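You operate a simulated robot arm through the tools that you are given. There is no shell and no other tool. Be economical: measure what you need, move in short steps, check, and stop when the job is done.

The job below is to be done with a simulated robot arm. You get a single attempt, and the scene is never put back.

## Task
Rough disc 1 on the machine's coarsest paste, then finish it on the finest.
Fine: read the paste cards; one run each; wait till the lamp is out; lay the disc back where it lay.

Only the result counts: the job must be done as asked and must still hold three seconds after the hand-in. Knocking over, shifting, dropping, spilling or breaking anything else fails it.

## Robot
A 6-joint arm with a two-finger parallel gripper, fixed in place. Base frame: the origin is at the foot of the arm, x ahead of it, y to its left, z up. Readings come in mm, degrees, newtons and seconds.
With the tool pointing down near the work surface it reaches from about 160 to 740 mm from the base axis. Its first joint turns from -166.0 to 166.0 degrees. Payload 3.91 kg.
The tool frame sits at the grasp point between the pads (the TCP): z along the fingers, y along the line on which they close. The tips reach 30 mm beyond it. Largest opening 110 mm; finger width 20, thickness 10; the body of the gripper, 48 by 112 mm, starts 55 mm behind the TCP.
Orientation is that of the tool frame in the base frame, as a unit quaternion [x, y, z, w]. With the fingers straight down and closing along the base's y, the tool's x points along the base's -x, its y along +y and its z along -z.

## Interface
- The arm moves only by the tool nudge_tool. Its argument "moves" is a list of rows, each a list of 3 entries, a list of its own where there are three numbers: the shift along the base's x, y, z in mm, then the turn, a rotation vector about the base's x, y, z in degrees, then the gripper command, from -1 (fully open) to 1 (shut), values between in proportion. In form: [[[tx, ty, tz], [rx, ry, rz], hand], ...]. A call has 1 to 8 rows; each row is the pose to reach, as a shift and turn from the pose commanded when the call began. Each row takes 0.2 s and may step no farther than 50 mm and 8.6 degrees from the row before; otherwise, or with a gripper value out of range, the whole call is refused. A pose out of reach is approached as far as the arm can. The call stops where the force on the tool passes 40 N (or 10 N more than at its start, if that is more) or the arm is blocked; 0.2 s more then pass. Each finger travels about 45 mm/s and halts on what it meets, pressing with about 41 N; the grip force reading is that of the motor and also rises with nothing between the fingers. The clock runs only during rows and for 0.2 s after the last one: add rows that repeat a pose to give the fingers time. The reply holds the time, the measured pose of the TCP, the force on the tool along the base axes, the opening and the grip force, in the units named above and with some noise, with the torque about the TCP (base axes, N m) and any sound that the robot's microphone picked up, and new pictures: "pictures" is both (left out), scene, wrist or none.
- Cameras (640 x 400 px; columns grow to the right, rows downward): "scene" is fixed at [403.6, -642.1, 1478.9]; the picture's right is [1.00, 0.04, 0.00], its down [0.01, -0.36, -0.93] and it looks along [-0.04, 0.93, -0.36] (base axes); focal length 353 px, centre (320, 200). "wrist" rides on the gripper at [71, 22, -107] in the tool frame; the picture's right is [-0.29, 0.96, 0.00], its down [-0.76, -0.23, -0.61] and it looks along [-0.58, -0.18, 0.79] (tool axes); focal length 243 px, centre (320, 200). There is no depth. A picture from a camera that has moved, and an enlarged one, comes with that camera's place and axes in the base frame and with its lens. The place of the scene camera against the robot may be out by one fixed shift of up to 25 mm in any direction.
- lift_body(by): slides the trunk up (or, below 0, down) by that many mm; the arm rides with it, the base frame stays. It gives what a move gives, with no picture.
- inspect(camera, box): a new picture of the part [left, top, right, bottom] of that camera's present view, enlarged. No time passes.
- hand_in(): hands the job in; it is judged then, once.

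Go step by step. Nothing tells you positions but the pictures and the camera data: compare them with the known pose of the tool, close in by small moves and look again before you grip or let go. The budget is 120 turns and 200 pictures, counting those below and the enlarged ones. Unless the task says otherwise, let go and move clear before handing in, and close with one line.

The tools are called after "Call:" as name(argument=value, ...) on one line, values as JSON. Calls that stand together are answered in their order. nudge_tool: Moves the arm, as the interface text tells. Its arguments: {"type":"object","properties":{"moves":{"type":"array","items":{"type":"array"}},"pictures":{"type":"string","enum":["both","scene","wrist","none"]}},"required":["moves"]} The other tools are called the same way: lift_body (by) slides the trunk up or down; inspect (camera, box) takes an enlarged picture of a part of a camera's view; hand_in () hands the job in.

At the start:

```text
time: 0.0
tcp_pos: [135.4, 374.1, 1126.5]
ee_rot: [-0.001, 1.0, 0.0, 0.0]
force: [-0.8, -0.5, -0.4]
torque: [-0.01, 0.02, 0.03]
opening: 109.8
gripper_force: 0.1
trunk travel left (down, up): [-525.0, 65.0]
```

scene: 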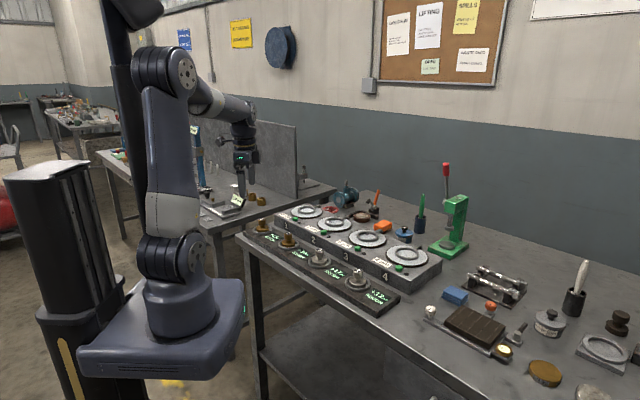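
wrist: 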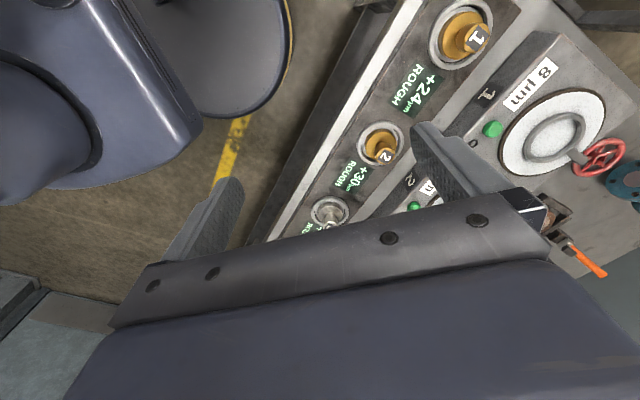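

I see a machine with four laps (paste cards beside them) and a row of four discs on a rack. I'll enlarge the pictures to read cards and numbers.

Call:
inspect(camera="scene", box=[240, 190, 340, 252])

Call:
inspect(camera="scene", box=[320, 215, 450, 310])

Call:
inspect(camera="wrist", box=[300, 0, 640, 220])

Call:
inspect(camera="scene", box=[370, 0, 510, 90])

```text
6.40 times, centred on (290, 221) of scene
camera zoom: at [403.6, -642.1, 1478.9], right [1.0, 0.04, 0.0], down [0.01, -0.36, -0.93], along [-0.04, 0.93, -0.36], focal length 2259 px, centre (512, 66)
```

zoom: 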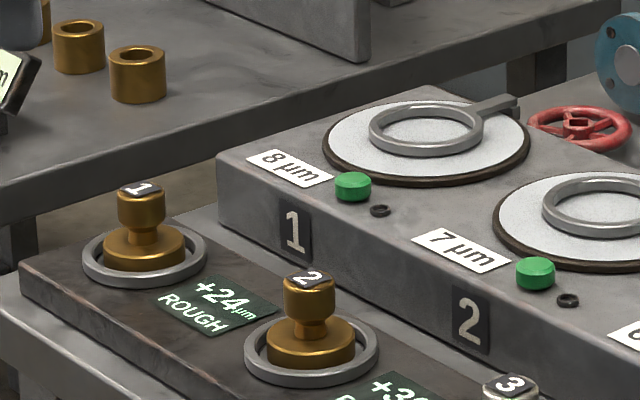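

```text
4.21 times, centred on (385, 262) of scene
camera zoom: at [403.6, -642.1, 1478.9], right [1.0, 0.04, 0.0], down [0.01, -0.36, -0.93], along [-0.04, 0.93, -0.36], focal length 1486 px, centre (46, -63)
```

zoom: 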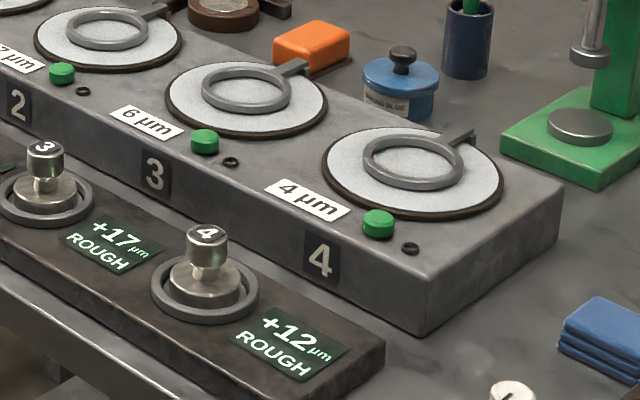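

```text
1.82 times, centred on (470, 110) of wrist
camera zoom: at [64.7, 395.6, 1234.3], right [0.29, 0.96, 0.0], down [0.76, -0.23, 0.61], along [0.58, -0.18, -0.79], focal length 441 px, centre (47, 364)
```

zoom: 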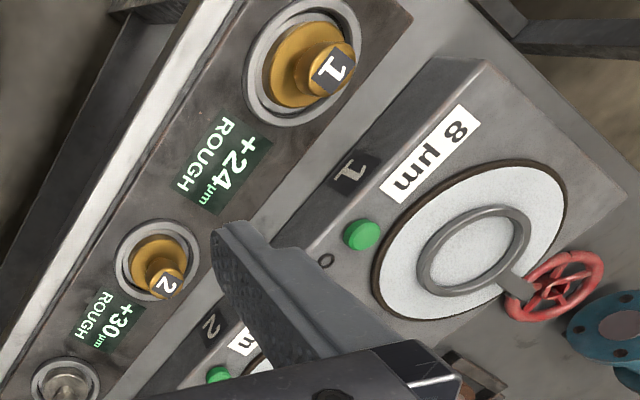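

```text
4.44 times, centred on (440, 45) of scene
camera zoom: at [403.6, -642.1, 1478.9], right [1.0, 0.04, 0.0], down [0.01, -0.36, -0.93], along [-0.04, 0.93, -0.36], focal length 1569 px, centre (-213, 889)
```

zoom: 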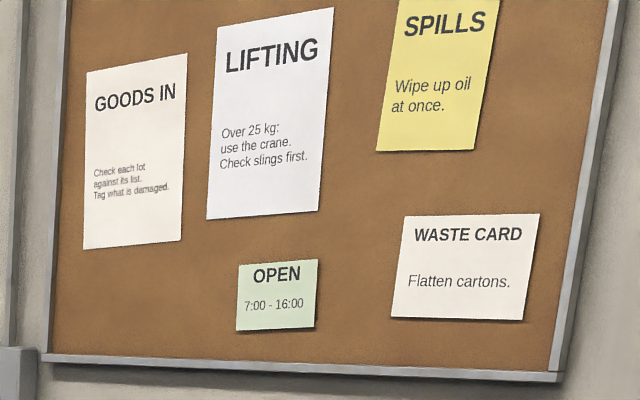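

Cards read 8, 7, 6 and 4 µm, so station 1 is coarsest and station 4 finest. By triangulation, disc 1's knob top is near (134, 552, 924), lap 1 near (292, 671, 910), button 1 near (254, 589, 907) and lap 4 near (635, 342). I'll move above disc 1 and look.

Call:
nudge_tool(moves=[[[0, 40, -20], [0, 0, 0], -0.1], [[0, 80, -40], [0, 0, 0], -0.1], [[0, 120, -60], [0, 0, 0], -0.1], [[0, 150, -80], [0, 0, 0], -0.1], [[0, 178, -100], [0, 0, 0], -0.1], [[0, 178, -120], [0, 0, 0], -0.1]])

```text
time: 1.4
tcp_pos: [135.6, 553.9, 1005.3]
ee_rot: [0.0, 1.0, -0.001, 0.0]
force: [-0.1, 0.5, 0.3]
torque: [0.0, 0.01, 0.0]
opening: 60.4
gripper_force: 0.0
trunk travel left (down, up): [-525.0, 65.0]
camera wrist: at [64.4, 575.2, 1112.8], right [0.29, 0.96, 0.0], down [0.76, -0.23, 0.61], along [0.58, -0.18, -0.79], focal length 243 px, centre (320, 200)
```

scene: 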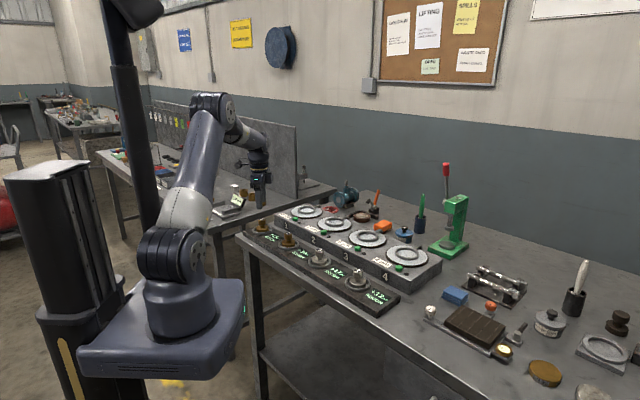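
wrist: 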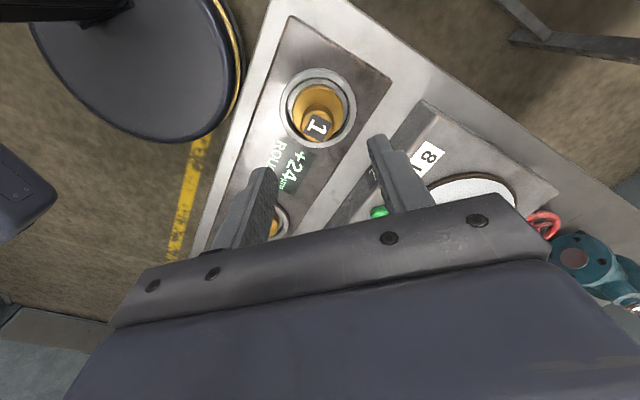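

Both views agree on knob top near (134, 553, 922). I'll descend most of the way and check before gripping.

Call:
nudge_tool(moves=[[[-1, 0, -30], [0, 0, 0], -0.1], [[-1, 0, -55], [0, 0, 0], -0.1], [[-1, 0, -65], [0, 0, 0], -0.1]], pictures="both")

Call:
inspect(camera="scene", box=[220, 170, 320, 252])

Call:
inspect(camera="wrist", box=[200, 60, 480, 260])

```text
time: 2.2
tcp_pos: [136.1, 550.7, 941.5]
ee_rot: [-0.001, 1.0, 0.0, 0.0]
force: [-0.1, 0.7, 0.0]
torque: [-0.03, 0.02, -0.03]
opening: 60.1
gripper_force: 0.2
trunk travel left (down, up): [-525.0, 65.0]
camera wrist: at [64.6, 573.5, 1049.0], right [0.29, 0.96, 0.0], down [0.76, -0.23, 0.61], along [0.58, -0.18, -0.79], focal length 243 px, centre (320, 200)
```

scene: 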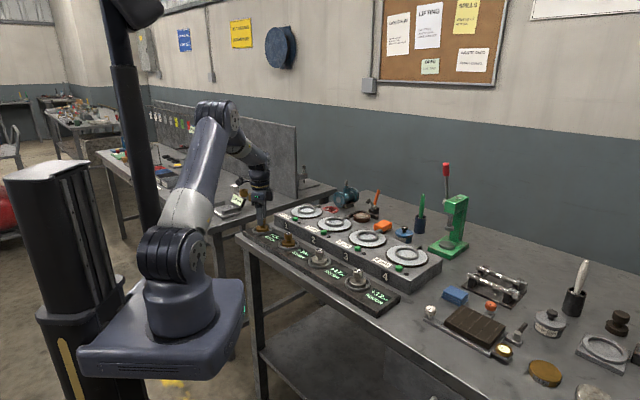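
wrist: 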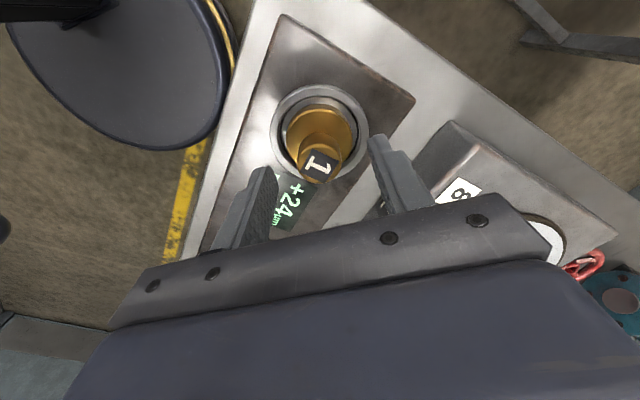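

```text
4.88 times, centred on (270, 211) of scene
camera zoom: at [403.6, -642.1, 1478.9], right [1.0, 0.04, 0.0], down [0.01, -0.36, -0.93], along [-0.04, 0.93, -0.36], focal length 1722 px, centre (564, 146)
```

zoom: 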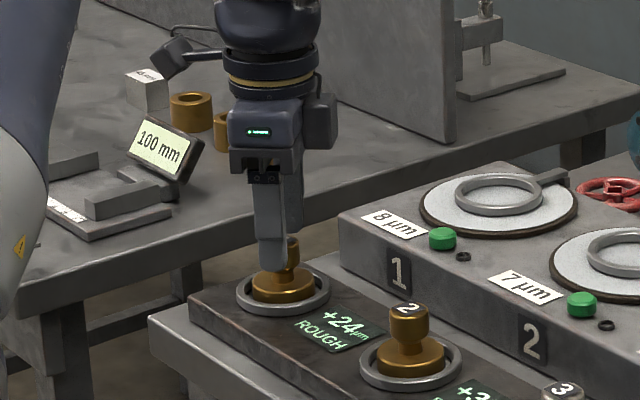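

```text
2.00 times, centred on (340, 160) of wrist
camera zoom: at [64.6, 573.5, 1049.0], right [0.29, 0.96, 0.0], down [0.76, -0.23, 0.61], along [0.58, -0.18, -0.79], focal length 485 px, centre (280, 280)
```

zoom: 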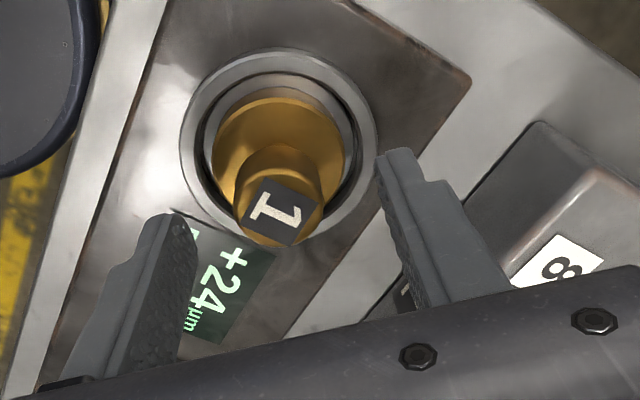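

The knob is centred between the fingers, about 2–3 mm nearer in x. I'll descend and close.

Call:
nudge_tool(moves=[[[-2, 1, -7], [0, 0, 0], -0.1], [[-2, 1, -14], [0, 0, 0], -0.1], [[-2, 1, -14], [0, 0, 0], 1], [[-2, 1, -14], [0, 0, 0], 1], [[-2, 1, -14], [0, 0, 0], 1], [[-2, 1, -14], [0, 0, 0], 1]], pictures="wrist")

```text
time: 3.6
tcp_pos: [132.6, 553.0, 930.2]
ee_rot: [0.0, 1.0, 0.001, 0.0]
force: [-0.9, -0.7, 0.8]
torque: [0.0, 0.02, 0.01]
opening: 26.5
gripper_force: 40.9
trunk travel left (down, up): [-525.0, 65.0]
camera wrist: at [61.7, 575.4, 1036.3], right [0.29, 0.96, 0.0], down [0.76, -0.23, 0.61], along [0.58, -0.18, -0.79], focal length 243 px, centre (320, 200)
```

wrist: 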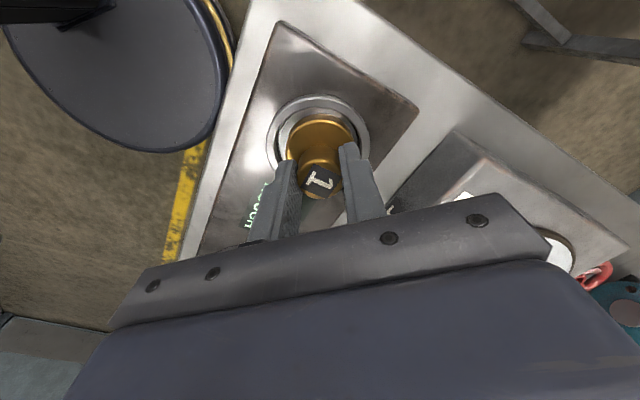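

The knob is gripped (26.5 mm). Lifting straight up.

Call:
nudge_tool(moves=[[[0, 0, 15], [0, 0, 0], 1], [[0, 0, 50], [0, 0, 0], 1], [[0, 0, 90], [0, 0, 0], 1], [[0, 0, 130], [0, 0, 0], 1]], pictures="both")

Call:
inspect(camera="scene", box=[220, 170, 320, 252])

```text
time: 4.6
tcp_pos: [134.7, 553.5, 1056.1]
ee_rot: [0.001, 1.0, 0.0, 0.001]
force: [0.2, 0.7, -0.7]
torque: [0.0, 0.0, -0.03]
opening: 0.0
gripper_force: 37.2
trunk travel left (down, up): [-525.0, 65.0]
camera wrist: at [64.0, 576.1, 1164.1], right [0.29, 0.96, 0.0], down [0.76, -0.23, 0.61], along [0.58, -0.18, -0.79], focal length 243 px, centre (320, 200)
```

scene: 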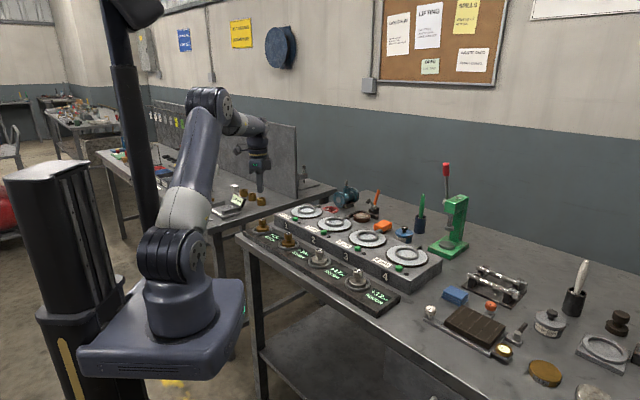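
wrist: 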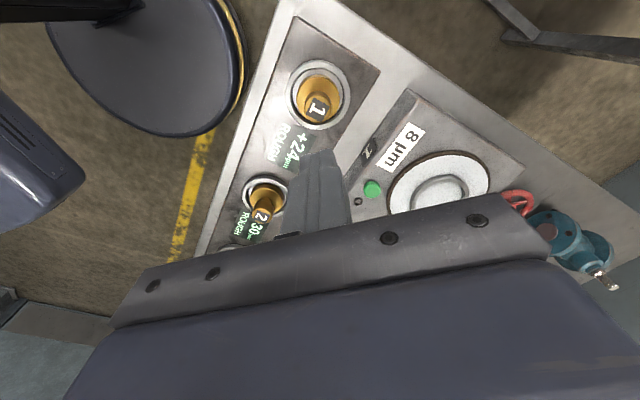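

```text
4.88 times, centred on (270, 211) of scene
camera zoom: at [403.6, -642.1, 1478.9], right [1.0, 0.04, 0.0], down [0.01, -0.36, -0.93], along [-0.04, 0.93, -0.36], focal length 1722 px, centre (564, 146)
```

zoom: 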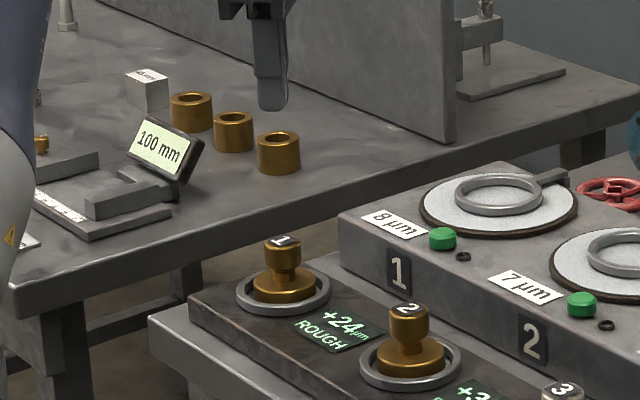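

The knob slipped out; the disc is still in its seat. I'll regrip about 4 mm deeper and lift slowly to see where it slips.

Call:
nudge_tool(moves=[[[-1, 0, 0], [0, 0, 0], -0.1], [[-1, 0, 0], [0, 0, 0], -0.1], [[-1, 0, -30], [0, 0, 0], -0.1], [[-1, 0, -70], [0, 0, 0], -0.1], [[-1, 0, -105], [0, 0, 0], -0.1], [[-1, 0, -125], [0, 0, 0], -0.1], [[-1, 0, -134], [0, 0, 0], -0.1]], pictures="wrist")

Call:
inspect(camera="wrist", box=[220, 80, 420, 220])

Call:
inspect(camera="scene", box=[235, 195, 295, 245])

```text
time: 6.2
tcp_pos: [132.0, 552.0, 923.8]
ee_rot: [0.001, 1.0, 0.0, 0.0]
force: [0.6, -0.6, 0.0]
torque: [0.0, 0.0, -0.04]
opening: 60.7
gripper_force: 0.0
trunk travel left (down, up): [-525.0, 65.0]
camera wrist: at [61.1, 573.1, 1031.4], right [0.29, 0.96, 0.0], down [0.76, -0.23, 0.61], along [0.58, -0.18, -0.79], focal length 243 px, centre (320, 200)
```

wrist: 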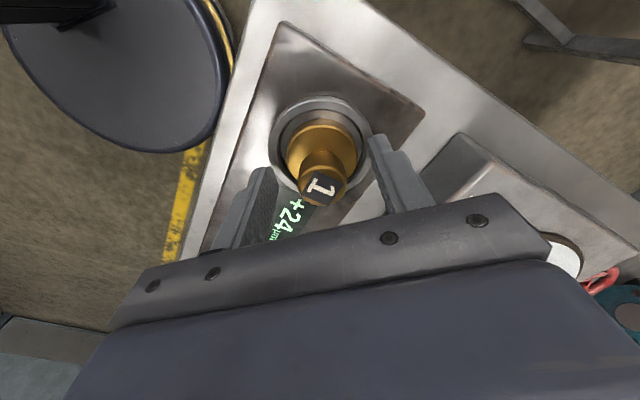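

```text
2.86 times, centred on (320, 150) of wrist
camera zoom: at [61.1, 573.1, 1031.4], right [0.29, 0.96, 0.0], down [0.76, -0.23, 0.61], along [0.58, -0.18, -0.79], focal length 693 px, centre (320, 343)
```

zoom: 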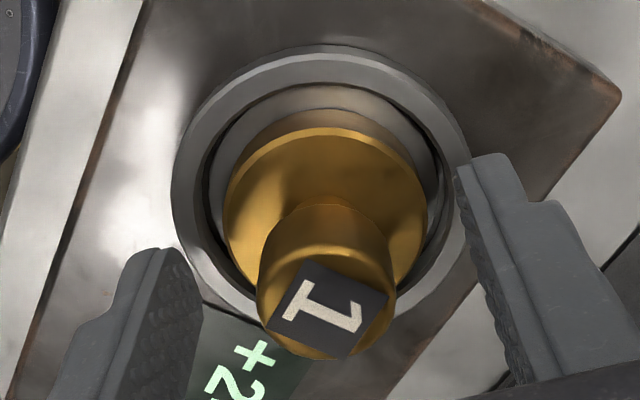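

```text
8.00 times, centred on (265, 220) of scene
camera zoom: at [403.6, -642.1, 1478.9], right [1.0, 0.04, 0.0], down [0.01, -0.36, -0.93], along [-0.04, 0.93, -0.36], focal length 2824 px, centre (760, 40)
```

zoom: 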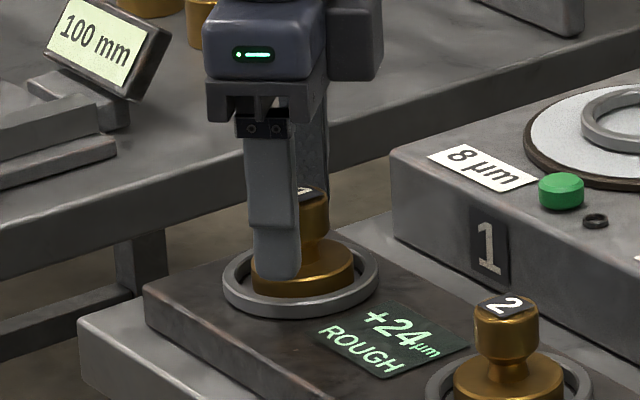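

Alignment is good. Closing with extra time, then a small slow lift.

Call:
nudge_tool(moves=[[[0, 0, 0], [0, 0, 0], 1], [[0, 0, 0], [0, 0, 0], 1], [[0, 0, 0], [0, 0, 0], 1], [[0, 0, 0], [0, 0, 0], 1], [[0, 0, 0], [0, 0, 0], 1], [[0, 0, 2], [0, 0, 0], 1], [[0, 0, 4], [0, 0, 0], 1], [[0, 0, 6], [0, 0, 0], 1]], pictures="wrist")

Call:
inspect(camera="scene", box=[235, 195, 295, 245])

```text
time: 8.0
tcp_pos: [131.2, 551.9, 929.8]
ee_rot: [0.0, 1.0, 0.0, 0.0]
force: [-0.3, 1.2, -2.1]
torque: [0.0, 0.03, 0.01]
opening: 26.6
gripper_force: 40.5
trunk travel left (down, up): [-525.0, 65.0]
camera wrist: at [60.1, 574.4, 1037.4], right [0.29, 0.96, 0.0], down [0.76, -0.23, 0.61], along [0.58, -0.18, -0.79], focal length 243 px, centre (320, 200)
```

wrist: 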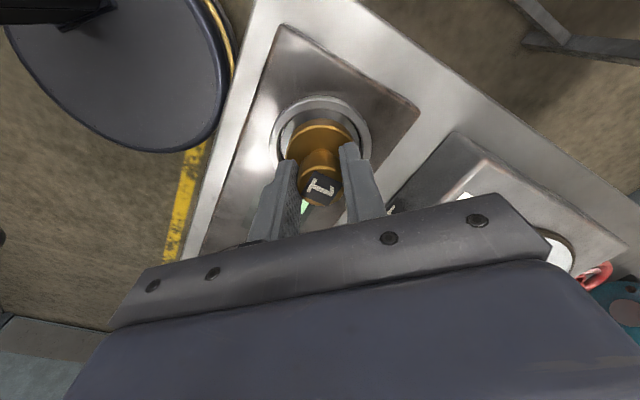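

```text
8.00 times, centred on (265, 220) of scene
camera zoom: at [403.6, -642.1, 1478.9], right [1.0, 0.04, 0.0], down [0.01, -0.36, -0.93], along [-0.04, 0.93, -0.36], focal length 2824 px, centre (760, 40)
```

zoom: 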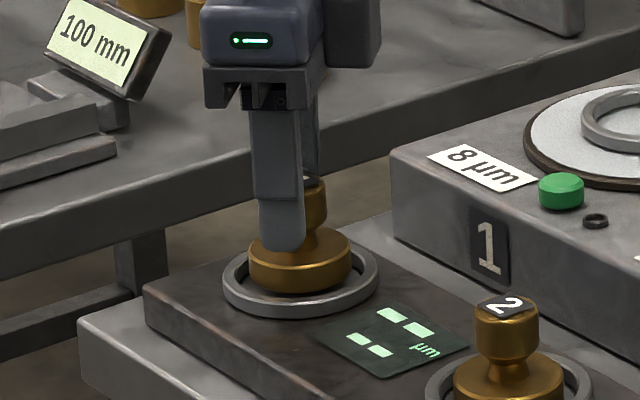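

It's lifting this time, and the card shows dashes. I'll keep the lift gentle.

Call:
nudge_tool(moves=[[[0, 0, 4], [0, 0, 0], 1], [[0, 0, 9], [0, 0, 0], 1], [[0, 0, 15], [0, 0, 0], 1], [[0, 0, 22], [0, 0, 0], 1], [[0, 0, 29], [0, 0, 0], 1], [[0, 0, 36], [0, 0, 0], 1], [[0, 0, 42], [0, 0, 0], 1], [[0, 0, 46], [0, 0, 0], 1]], pictures="wrist")

Call:
inspect(camera="scene", box=[235, 180, 325, 245])

```text
time: 9.8
tcp_pos: [129.2, 553.8, 975.0]
ee_rot: [0.0, 1.0, 0.0, 0.0]
force: [-0.1, 0.6, -3.7]
torque: [0.01, 0.04, 0.03]
opening: 26.7
gripper_force: 41.5
trunk travel left (down, up): [-525.0, 65.0]
camera wrist: at [59.2, 575.1, 1082.5], right [0.29, 0.96, 0.0], down [0.76, -0.23, 0.61], along [0.58, -0.18, -0.79], focal length 243 px, centre (320, 200)
```

wrist: 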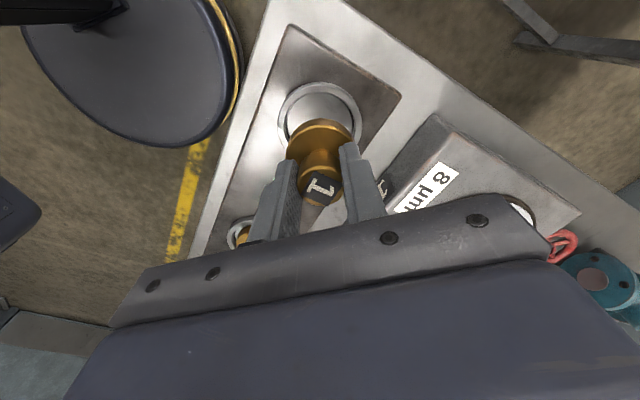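

```text
6.15 times, centred on (280, 212) of scene
camera zoom: at [403.6, -642.1, 1478.9], right [1.0, 0.04, 0.0], down [0.01, -0.36, -0.93], along [-0.04, 0.93, -0.36], focal length 2172 px, centre (566, 123)
```

zoom: 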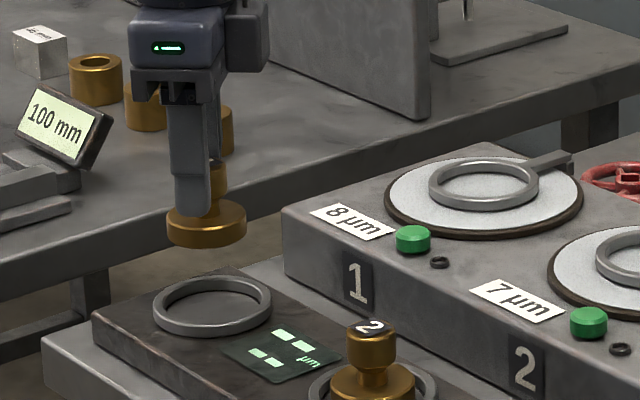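

The disc is held firmly (3.7 N). Moving gently toward lap 1.

Call:
nudge_tool(moves=[[[4, 3, 8], [0, 0, 0], 1], [[14, 10, 18], [0, 0, 0], 1], [[30, 22, 30], [0, 0, 0], 1], [[50, 37, 35], [0, 0, 0], 1], [[70, 52, 35], [0, 0, 0], 1], [[90, 66, 35], [0, 0, 0], 1], [[104, 77, 35], [0, 0, 0], 1], [[112, 83, 35], [0, 0, 0], 1]], pictures="none")

Call:
nudge_tool(moves=[[[4, 3, 0], [0, 0, 0], 1], [[12, 9, 0], [0, 0, 0], 1], [[24, 18, 0], [0, 0, 0], 1], [[36, 27, 0], [0, 0, 0], 1], [[44, 33, 0], [0, 0, 0], 1], [[48, 36, 0], [0, 0, 0], 1]], pictures="both")

Call:
inspect(camera="scene", box=[260, 160, 350, 225])

Call:
inspect(camera="wrist", box=[220, 40, 420, 180])

```text
time: 11.6
tcp_pos: [245.8, 636.0, 1011.0]
ee_rot: [0.0, 1.0, 0.0, 0.0]
force: [-1.0, 0.6, -3.1]
torque: [0.0, 0.04, -0.02]
opening: 26.6
gripper_force: 41.3
trunk travel left (down, up): [-525.0, 65.0]
```

```text
time: 13.0
tcp_pos: [281.9, 650.8, 1009.1]
ee_rot: [0.0, 1.0, 0.001, 0.0]
force: [0.3, 0.5, -2.3]
torque: [0.02, 0.0, 0.0]
opening: 26.6
gripper_force: 41.4
out of reach, approached as far as the arm can: row 4, 5, 6
trunk travel left (down, up): [-525.0, 65.0]
camera wrist: at [210.5, 672.4, 1115.7], right [0.29, 0.96, 0.0], down [0.76, -0.23, 0.61], along [0.58, -0.18, -0.79], focal length 243 px, centre (320, 200)
```

scene: 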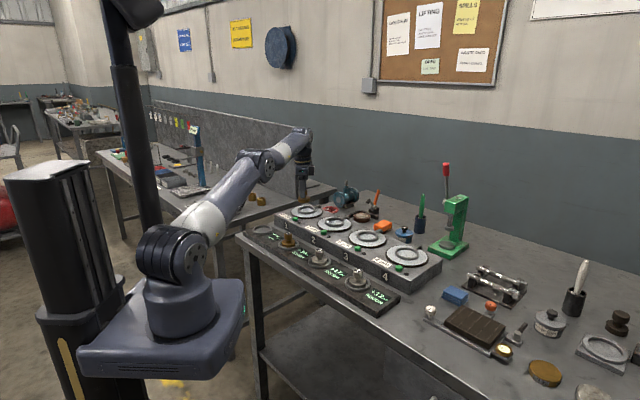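
wrist: 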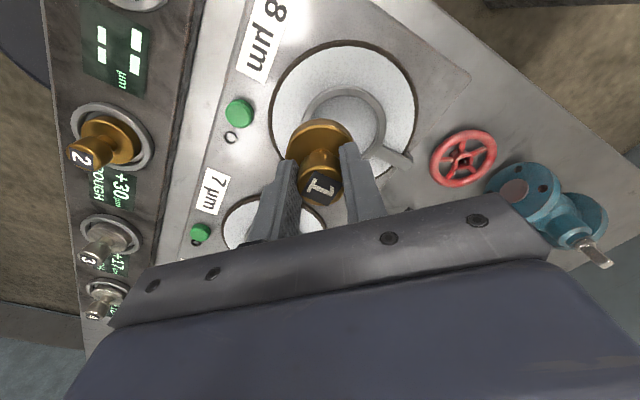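

```text
6.15 times, centred on (305, 192) of scene
camera zoom: at [403.6, -642.1, 1478.9], right [1.0, 0.04, 0.0], down [0.01, -0.36, -0.93], along [-0.04, 0.93, -0.36], focal length 2172 px, centre (412, 246)
```

zoom: 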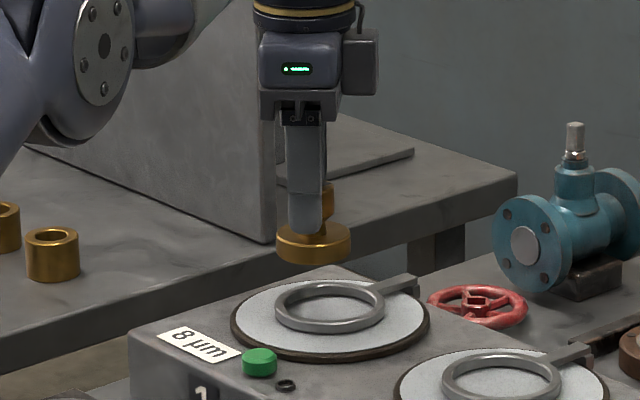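

```text
2.86 times, centred on (320, 110) of wrist
camera zoom: at [210.5, 672.4, 1115.7], right [0.29, 0.96, 0.0], down [0.76, -0.23, 0.61], along [0.58, -0.18, -0.79], focal length 693 px, centre (320, 457)
```

zoom: 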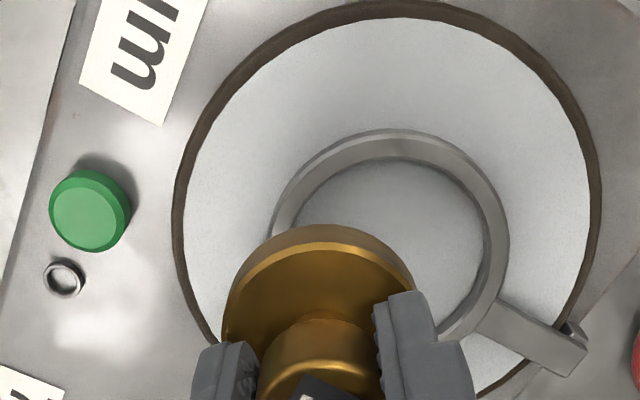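

At this height the arm runs out of reach about 20 mm short. Ring centre is about (291, 670). Raising the trunk should level the arm and extend reach.

Call:
lift_body(by=25)

Call:
lift_body(by=38)

Call:
nudge_tool(moves=[[[0, 0, -4], [0, 0, 0], 1], [[0, 0, -12], [0, 0, 0], 1], [[0, 0, -24], [0, 0, 0], 1], [[0, 0, -38], [0, 0, 0], 1], [[0, 0, -52], [0, 0, 0], 1], [[0, 0, -62], [0, 0, 0], 1], [[0, 0, -68], [0, 0, 0], 1]], pictures="scene")

```text
time: 13.7
tcp_pos: [282.9, 650.6, 1033.4]
ee_rot: [0.0, 1.0, 0.001, 0.0]
force: [-0.3, -0.7, -2.6]
torque: [0.02, 0.0, -0.01]
opening: 26.8
gripper_force: 41.1
trunk travel left (down, up): [-550.0, 40.0]
```

```text
time: 14.5
tcp_pos: [281.8, 651.3, 1070.8]
ee_rot: [0.0, 1.0, 0.001, 0.0]
force: [0.2, -0.4, -2.2]
torque: [-0.07, 0.01, -0.04]
opening: 26.9
gripper_force: 41.0
trunk travel left (down, up): [-588.0, 2.0]
```

```text
time: 16.1
tcp_pos: [281.7, 649.9, 1000.8]
ee_rot: [0.0, 1.0, 0.001, 0.0]
force: [-0.4, -0.2, -3.0]
torque: [-0.03, -0.02, -0.01]
opening: 27.0
gripper_force: 40.9
trunk travel left (down, up): [-588.0, 2.0]
```

scene: 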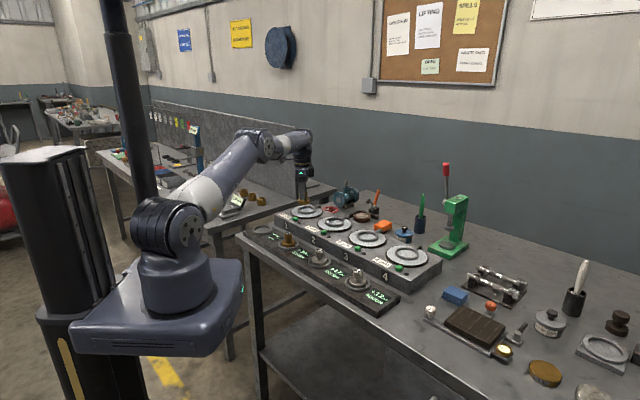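

The trunk is raised with the disc still held. Now moving over the ring centre.

Call:
nudge_tool(moves=[[[2, 4, 0], [0, 0, 0], 1], [[5, 10, -2], [0, 0, 0], 1], [[7, 15, -6], [0, 0, 0], 1], [[9, 19, -12], [0, 0, 0], 1], [[9, 20, -16], [0, 0, 0], 1]], pictures="wrist")

Call:
inspect(camera="scene", box=[260, 160, 350, 225])

Call:
inspect(camera="wrist", box=[220, 60, 420, 200])

```text
time: 17.3
tcp_pos: [287.6, 659.4, 985.3]
ee_rot: [0.001, 1.0, 0.001, 0.0]
force: [0.1, 0.5, -4.0]
torque: [0.01, -0.01, -0.02]
opening: 26.6
gripper_force: 40.5
out of reach, approached as far as the arm can: row 3, 4, 5
trunk travel left (down, up): [-588.0, 2.0]
camera wrist: at [216.9, 681.7, 1093.4], right [0.29, 0.96, 0.0], down [0.76, -0.23, 0.61], along [0.58, -0.17, -0.79], focal length 243 px, centre (320, 200)
```

wrist: 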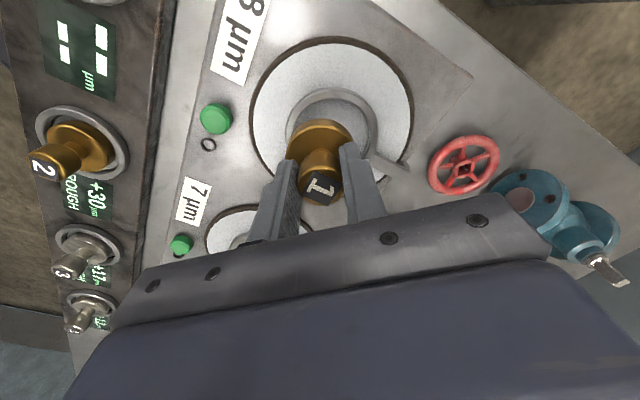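

```text
6.15 times, centred on (305, 192) of scene
camera zoom: at [403.6, -642.1, 1478.9], right [1.0, 0.04, 0.0], down [0.01, -0.36, -0.93], along [-0.04, 0.93, -0.36], focal length 2172 px, centre (412, 246)
```

zoom: 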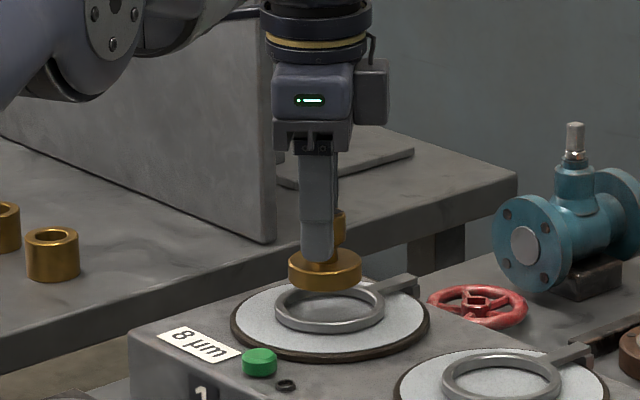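

```text
2.86 times, centred on (320, 130) of wrist
camera zoom: at [216.9, 681.7, 1093.4], right [0.29, 0.96, 0.0], down [0.76, -0.23, 0.61], along [0.58, -0.17, -0.79], focal length 693 px, centre (320, 400)
```

zoom: 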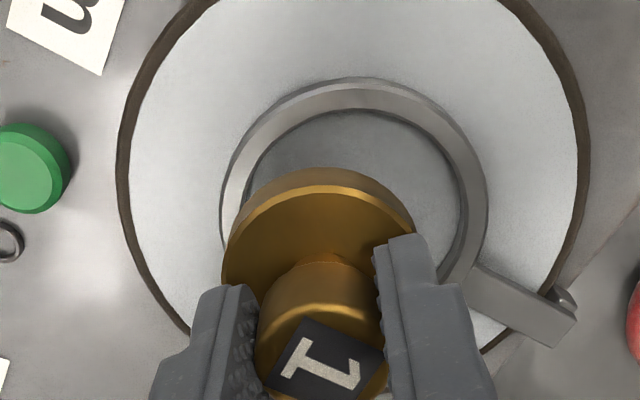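

Still about 10 mm short, but reach grows as I go lower. I'll step down to just above the ring while pushing outward.

Call:
nudge_tool(moves=[[[0, 0, -6], [0, 0, 0], 1], [[0, 0, -12], [0, 0, 0], 1], [[0, 0, -17], [0, 0, 0], 1], [[0, 3, -20], [0, 0, 0], 1], [[1, 6, -20], [0, 0, 0], 1], [[1, 9, -20], [0, 0, 0], 1], [[1, 11, -20], [0, 0, 0], 1]], pictures="wrist")

Call:
inspect(camera="scene", box=[280, 180, 340, 225])

Call:
inspect(camera="wrist", box=[220, 60, 420, 200])

```text
time: 18.9
tcp_pos: [287.0, 662.1, 966.1]
ee_rot: [0.0, 1.0, 0.001, 0.0]
force: [-0.2, -0.4, -4.0]
torque: [-0.02, 0.0, -0.02]
opening: 26.7
gripper_force: 40.6
out of reach, approached as far as the arm can: row 5, 6, 7
trunk travel left (down, up): [-588.0, 2.0]
camera wrist: at [214.8, 683.2, 1073.2], right [0.29, 0.96, 0.0], down [0.76, -0.23, 0.61], along [0.58, -0.17, -0.79], focal length 243 px, centre (320, 200)
```

wrist: 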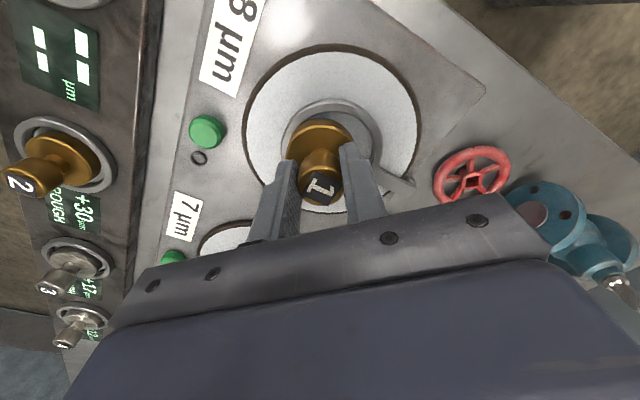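

```text
8.89 times, centred on (310, 202) of scene
camera zoom: at [403.6, -642.1, 1478.9], right [1.0, 0.04, 0.0], down [0.01, -0.36, -0.93], along [-0.04, 0.93, -0.36], focal length 3138 px, centre (409, 178)
```

zoom: 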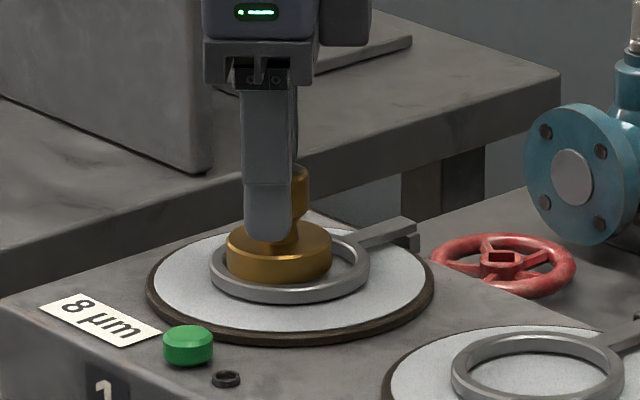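

```text
2.86 times, centred on (320, 130) of wrist
camera zoom: at [214.8, 683.2, 1073.2], right [0.29, 0.96, 0.0], down [0.76, -0.23, 0.61], along [0.58, -0.17, -0.79], focal length 693 px, centre (320, 400)
```

zoom: 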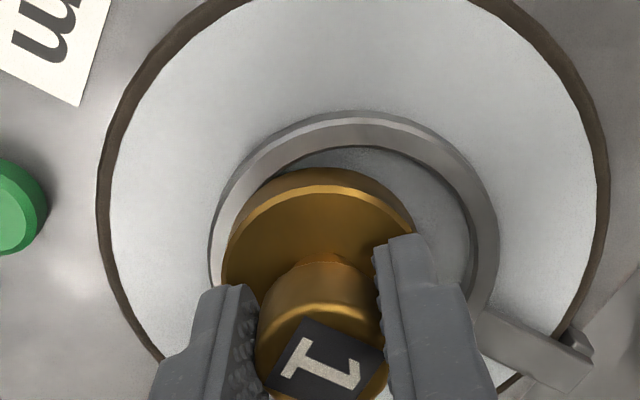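

The disc is hovering over the ring but about 8 mm short radially at the limit. A 3° outward tilt of the tool will bring the disc over the centre.

Call:
nudge_tool(moves=[[[0, 0, 3], [0.92, -0.4, 0], 1], [[0, 0, 3], [1.84, -0.8, 0], 1], [[1, 1, 3], [2.75, -1.2, 0], 1], [[2, 3, 3], [3.2, -1.4, 0], 1], [[3.5, 5, 3], [3.2, -1.4, 0], 1], [[5, 7, 3], [3.2, -1.4, 0], 1]], pictures="wrist")

Call:
inspect(camera="scene", box=[280, 180, 340, 225])

Call:
inspect(camera="wrist", box=[220, 60, 420, 200])

```text
time: 20.3
tcp_pos: [291.8, 669.3, 969.8]
ee_rot: [0.0, 1.0, 0.027, 0.012]
force: [-1.2, 0.3, -2.6]
torque: [0.01, 0.05, -0.02]
opening: 26.6
gripper_force: 40.3
trunk travel left (down, up): [-588.0, 2.0]
camera wrist: at [217.9, 684.8, 1076.1], right [0.29, 0.96, 0.06], down [0.74, -0.26, 0.61], along [0.6, -0.13, -0.79], focal length 243 px, centre (320, 200)
```

wrist: 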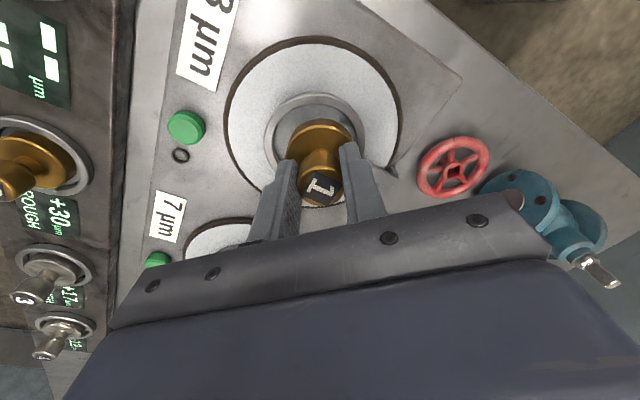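

```text
8.89 times, centred on (310, 202) of scene
camera zoom: at [403.6, -642.1, 1478.9], right [1.0, 0.04, 0.0], down [0.01, -0.36, -0.93], along [-0.04, 0.93, -0.36], focal length 3138 px, centre (409, 178)
```

zoom: 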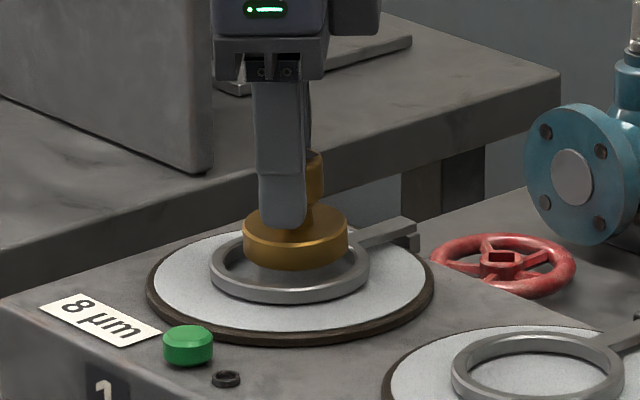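

```text
2.86 times, centred on (320, 130) of wrist
camera zoom: at [217.9, 684.8, 1076.1], right [0.29, 0.96, 0.06], down [0.74, -0.26, 0.61], along [0.6, -0.13, -0.79], focal length 693 px, centre (320, 400)
```

zoom: 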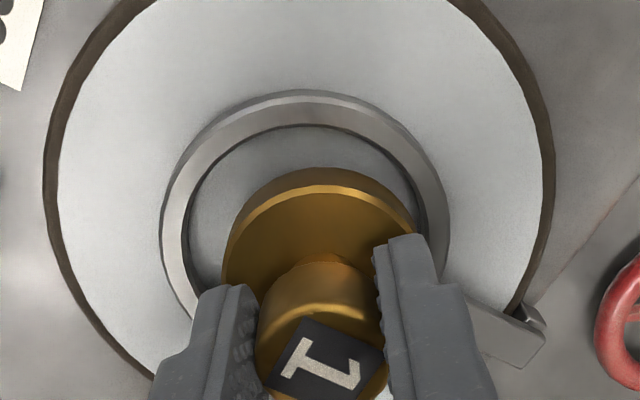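

The disc is slightly overshooting now (about 2 mm in x, 4 mm in y with tilt). I'll correct that and lower to just above the lap.

Call:
nudge_tool(moves=[[[-1, -2, 0], [0, 0, 0], 1], [[-1.5, -4, -2], [0, 0, 0], 1], [[-1.5, -4, -5], [0, 0, 0], 1], [[-1.5, -4, -8], [0, 0, 0], 1], [[-1.5, -4, -11], [0, 0, 0], 1]], pictures="wrist")

Call:
inspect(camera="scene", box=[280, 180, 340, 225])

Call:
inspect(camera="wrist", box=[220, 60, 420, 200])

```text
time: 21.5
tcp_pos: [289.6, 665.5, 959.6]
ee_rot: [-0.001, 1.0, 0.029, 0.012]
force: [-1.3, 0.4, 1.8]
torque: [-0.1, 0.07, -0.01]
opening: 26.9
gripper_force: 41.3
trunk travel left (down, up): [-588.0, 2.0]
camera wrist: at [215.8, 680.1, 1065.9], right [0.29, 0.96, 0.06], down [0.74, -0.27, 0.61], along [0.6, -0.13, -0.79], focal length 243 px, centre (320, 200)
```

wrist: 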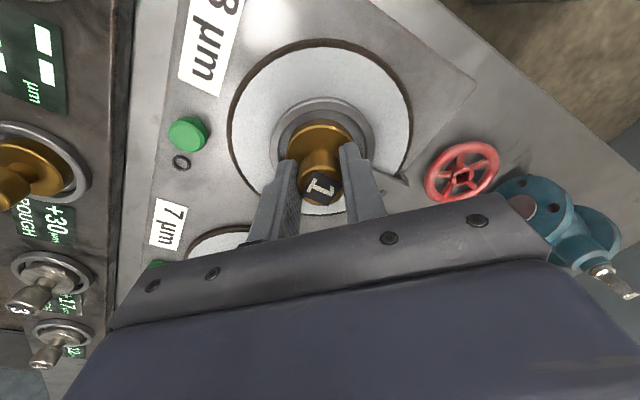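

```text
8.89 times, centred on (310, 202) of scene
camera zoom: at [403.6, -642.1, 1478.9], right [1.0, 0.04, 0.0], down [0.01, -0.36, -0.93], along [-0.04, 0.93, -0.36], focal length 3138 px, centre (409, 178)
```

zoom: 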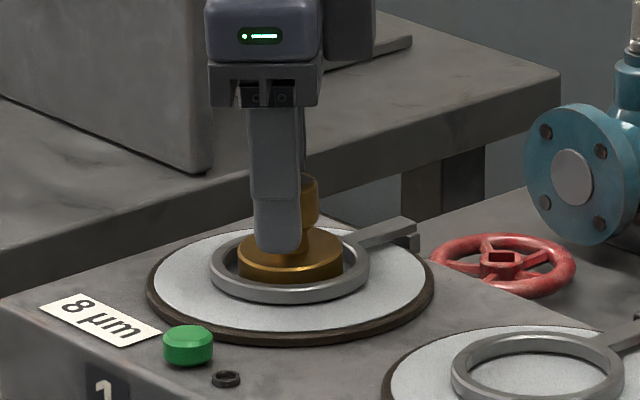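

```text
2.86 times, centred on (320, 130) of wrist
camera zoom: at [215.8, 680.1, 1065.9], right [0.29, 0.96, 0.06], down [0.74, -0.27, 0.61], along [0.6, -0.13, -0.79], focal length 693 px, centre (320, 400)
```

zoom: 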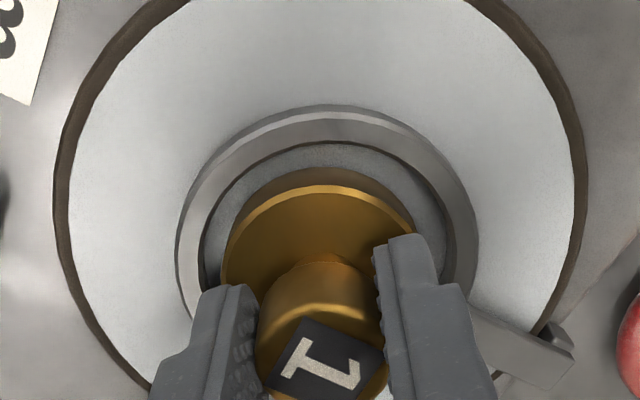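

The disc is touching the lap inside the ring, centred. I'll ease down 1.5 mm, open, and check.

Call:
nudge_tool(moves=[[[0, 0, -1.5], [0, 0, 0], 1], [[0, 0, -1.5], [0, 0, 0], 0.3], [[0, 0, -1.5], [0, 0, 0], 0], [[0, 0, -1.5], [0, 0, 0], 0], [[0, 0, -1.5], [0, 0, 0], 0]], pictures="wrist")

Call:
inspect(camera="scene", box=[280, 180, 340, 225])

```text
time: 22.7
tcp_pos: [290.6, 664.6, 956.8]
ee_rot: [-0.001, 0.999, 0.03, 0.012]
force: [-0.5, -0.1, -0.1]
torque: [0.0, -0.04, -0.01]
opening: 55.2
gripper_force: 0.1
trunk travel left (down, up): [-588.0, 2.0]
camera wrist: at [215.9, 679.6, 1063.6], right [0.29, 0.96, 0.06], down [0.74, -0.27, 0.61], along [0.6, -0.13, -0.79], focal length 243 px, centre (320, 200)
```

wrist: 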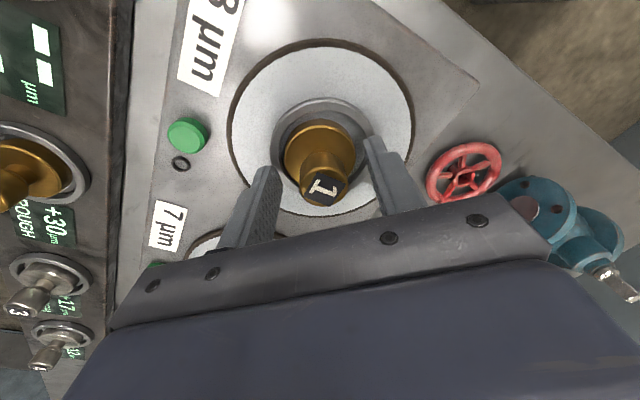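

```text
8.89 times, centred on (310, 202) of scene
camera zoom: at [403.6, -642.1, 1478.9], right [1.0, 0.04, 0.0], down [0.01, -0.36, -0.93], along [-0.04, 0.93, -0.36], focal length 3138 px, centre (409, 178)
```

zoom: 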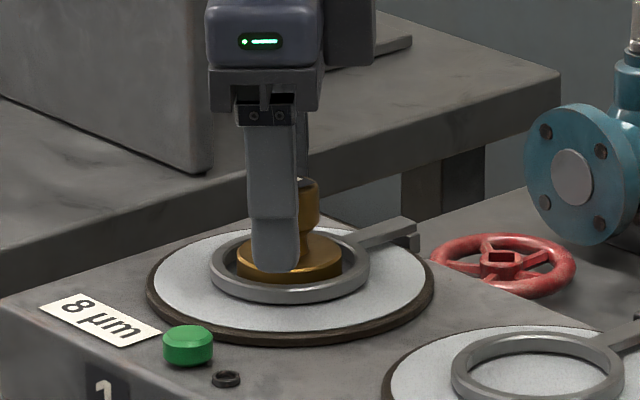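

The disc sits flat inside the ring. Now rise, straighten, close the fingers and move over button 1.

Call:
nudge_tool(moves=[[[0, 0, 15], [0, 0, 0], 0], [[0, 0, 40], [-1, 0.4, 0], 0], [[-8, -12, 55], [-3.2, 1.4, 0], 0], [[-20, -40, 55], [-3.2, 1.4, 0], 1], [[-35, -75, 55], [-3.2, 1.4, 0], 1], [[-35, -75, 35], [-3.2, 1.4, 0], 1], [[-35, -75, 12], [-3.2, 1.4, 0], 1], [[-35, -75, 12], [-3.2, 1.4, 0], 1]], pictures="wrist")

Call:
inspect(camera="scene", box=[270, 180, 330, 225])

Call:
inspect(camera="wrist", box=[220, 60, 420, 200])

```text
time: 24.5
tcp_pos: [257.5, 590.2, 968.6]
ee_rot: [0.0, 1.0, 0.001, 0.0]
force: [0.6, 0.3, -0.7]
torque: [0.0, 0.01, 0.01]
opening: 0.2
gripper_force: 37.8
trunk travel left (down, up): [-588.0, 2.0]
camera wrist: at [186.5, 611.5, 1076.7], right [0.29, 0.96, 0.0], down [0.76, -0.23, 0.61], along [0.58, -0.17, -0.79], focal length 243 px, centre (320, 200)
```

wrist: 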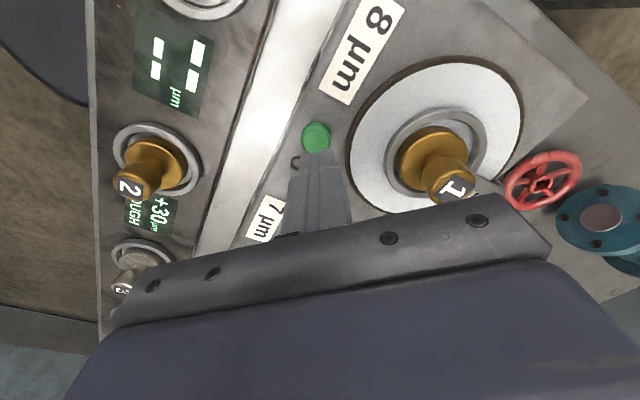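

```text
8.89 times, centred on (300, 202) of scene
camera zoom: at [403.6, -642.1, 1478.9], right [1.0, 0.04, 0.0], down [0.01, -0.36, -0.93], along [-0.04, 0.93, -0.36], focal length 3138 px, centre (498, 178)
```

zoom: 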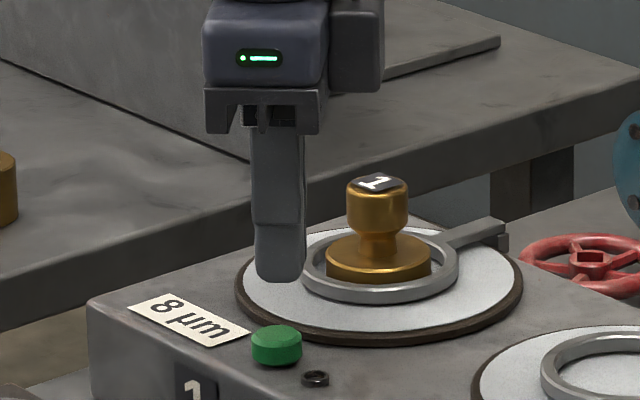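

```text
2.86 times, centred on (320, 130) of wrist
camera zoom: at [186.5, 611.5, 1076.7], right [0.29, 0.96, 0.0], down [0.76, -0.23, 0.61], along [0.58, -0.17, -0.79], focal length 693 px, centre (320, 400)
```

zoom: 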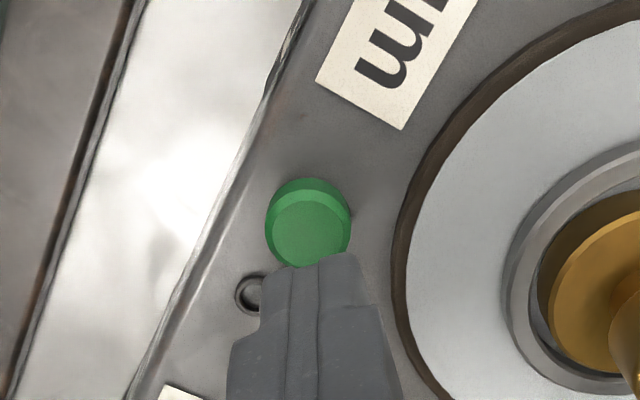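

The button is at about (254.5, 589, 912). I'll descend in small steps onto it.

Call:
nudge_tool(moves=[[[-2.5, -1, -8], [0, 0, 0], 1], [[-2.5, -1, -16], [0, 0, 0], 1], [[-2.5, -1, -20], [0, 0, 0], 1], [[-2.5, -1, -22], [0, 0, 0], 1], [[-2.5, -1, -24], [0, 0, 0], 1], [[-2.5, -1, -26], [0, 0, 0], 1]], pictures="wrist")

Call:
inspect(camera="scene", box=[270, 180, 330, 225])

```text
time: 25.9
tcp_pos: [251.7, 588.4, 942.0]
ee_rot: [0.0, 1.0, 0.001, 0.0]
force: [0.4, 0.4, 0.8]
torque: [-0.03, 0.0, 0.02]
opening: 0.0
gripper_force: 37.6
trunk travel left (down, up): [-588.0, 2.0]
camera wrist: at [181.0, 611.3, 1049.5], right [0.29, 0.96, 0.0], down [0.76, -0.23, 0.61], along [0.58, -0.18, -0.79], focal length 243 px, centre (320, 200)
```

wrist: 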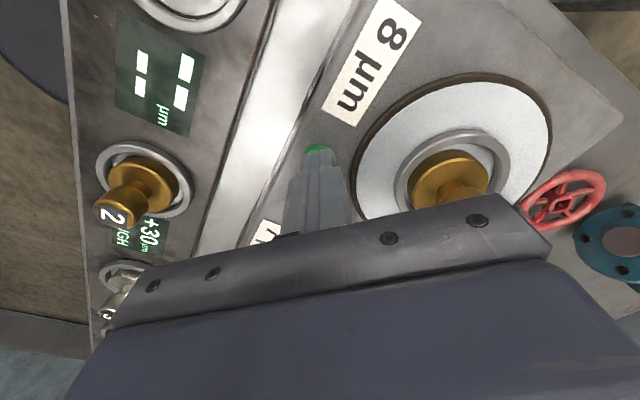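

```text
8.89 times, centred on (300, 202) of scene
camera zoom: at [403.6, -642.1, 1478.9], right [1.0, 0.04, 0.0], down [0.01, -0.36, -0.93], along [-0.04, 0.93, -0.36], focal length 3138 px, centre (498, 178)
```

zoom: 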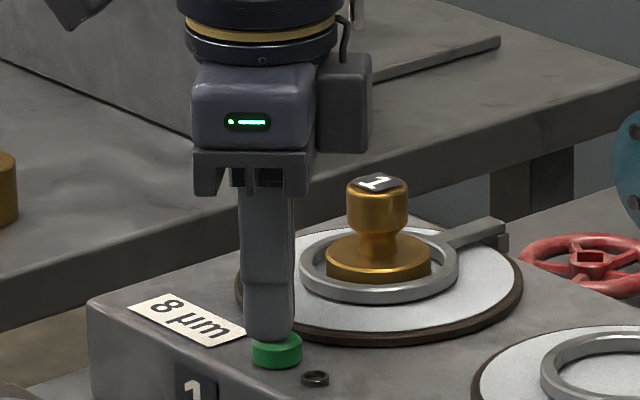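

Tips are just above the button. Pressing in 2 mm steps.

Call:
nudge_tool(moves=[[[1, 0, -2], [0, 0, 0], 1], [[1, 0, -4], [0, 0, 0], 1], [[1, 0, -6], [0, 0, 0], 1], [[1, 0, -6], [0, 0, 0], 1]], pictures="none")

Call:
inspect(camera="scene", box=[270, 180, 330, 225])

```text
time: 26.9
tcp_pos: [253.2, 589.5, 937.3]
ee_rot: [0.0, 1.0, 0.002, 0.001]
force: [-2.7, -2.0, 9.7]
torque: [-0.05, 0.06, -0.03]
opening: 0.2
gripper_force: 37.7
trunk travel left (down, up): [-588.0, 2.0]
heard: click
```

```text
8.89 times, centred on (300, 202) of scene
camera zoom: at [403.6, -642.1, 1478.9], right [1.0, 0.04, 0.0], down [0.01, -0.36, -0.93], along [-0.04, 0.93, -0.36], focal length 3138 px, centre (498, 178)
```

zoom: 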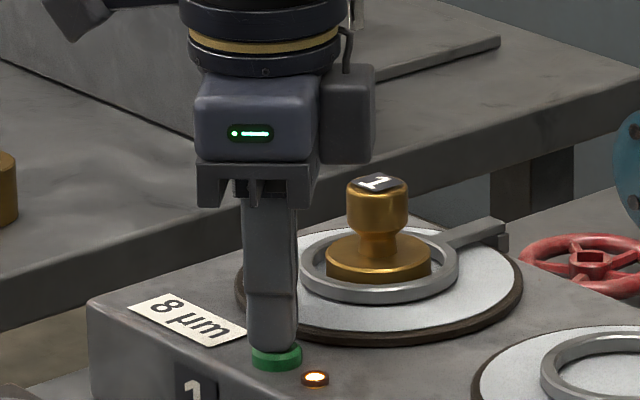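

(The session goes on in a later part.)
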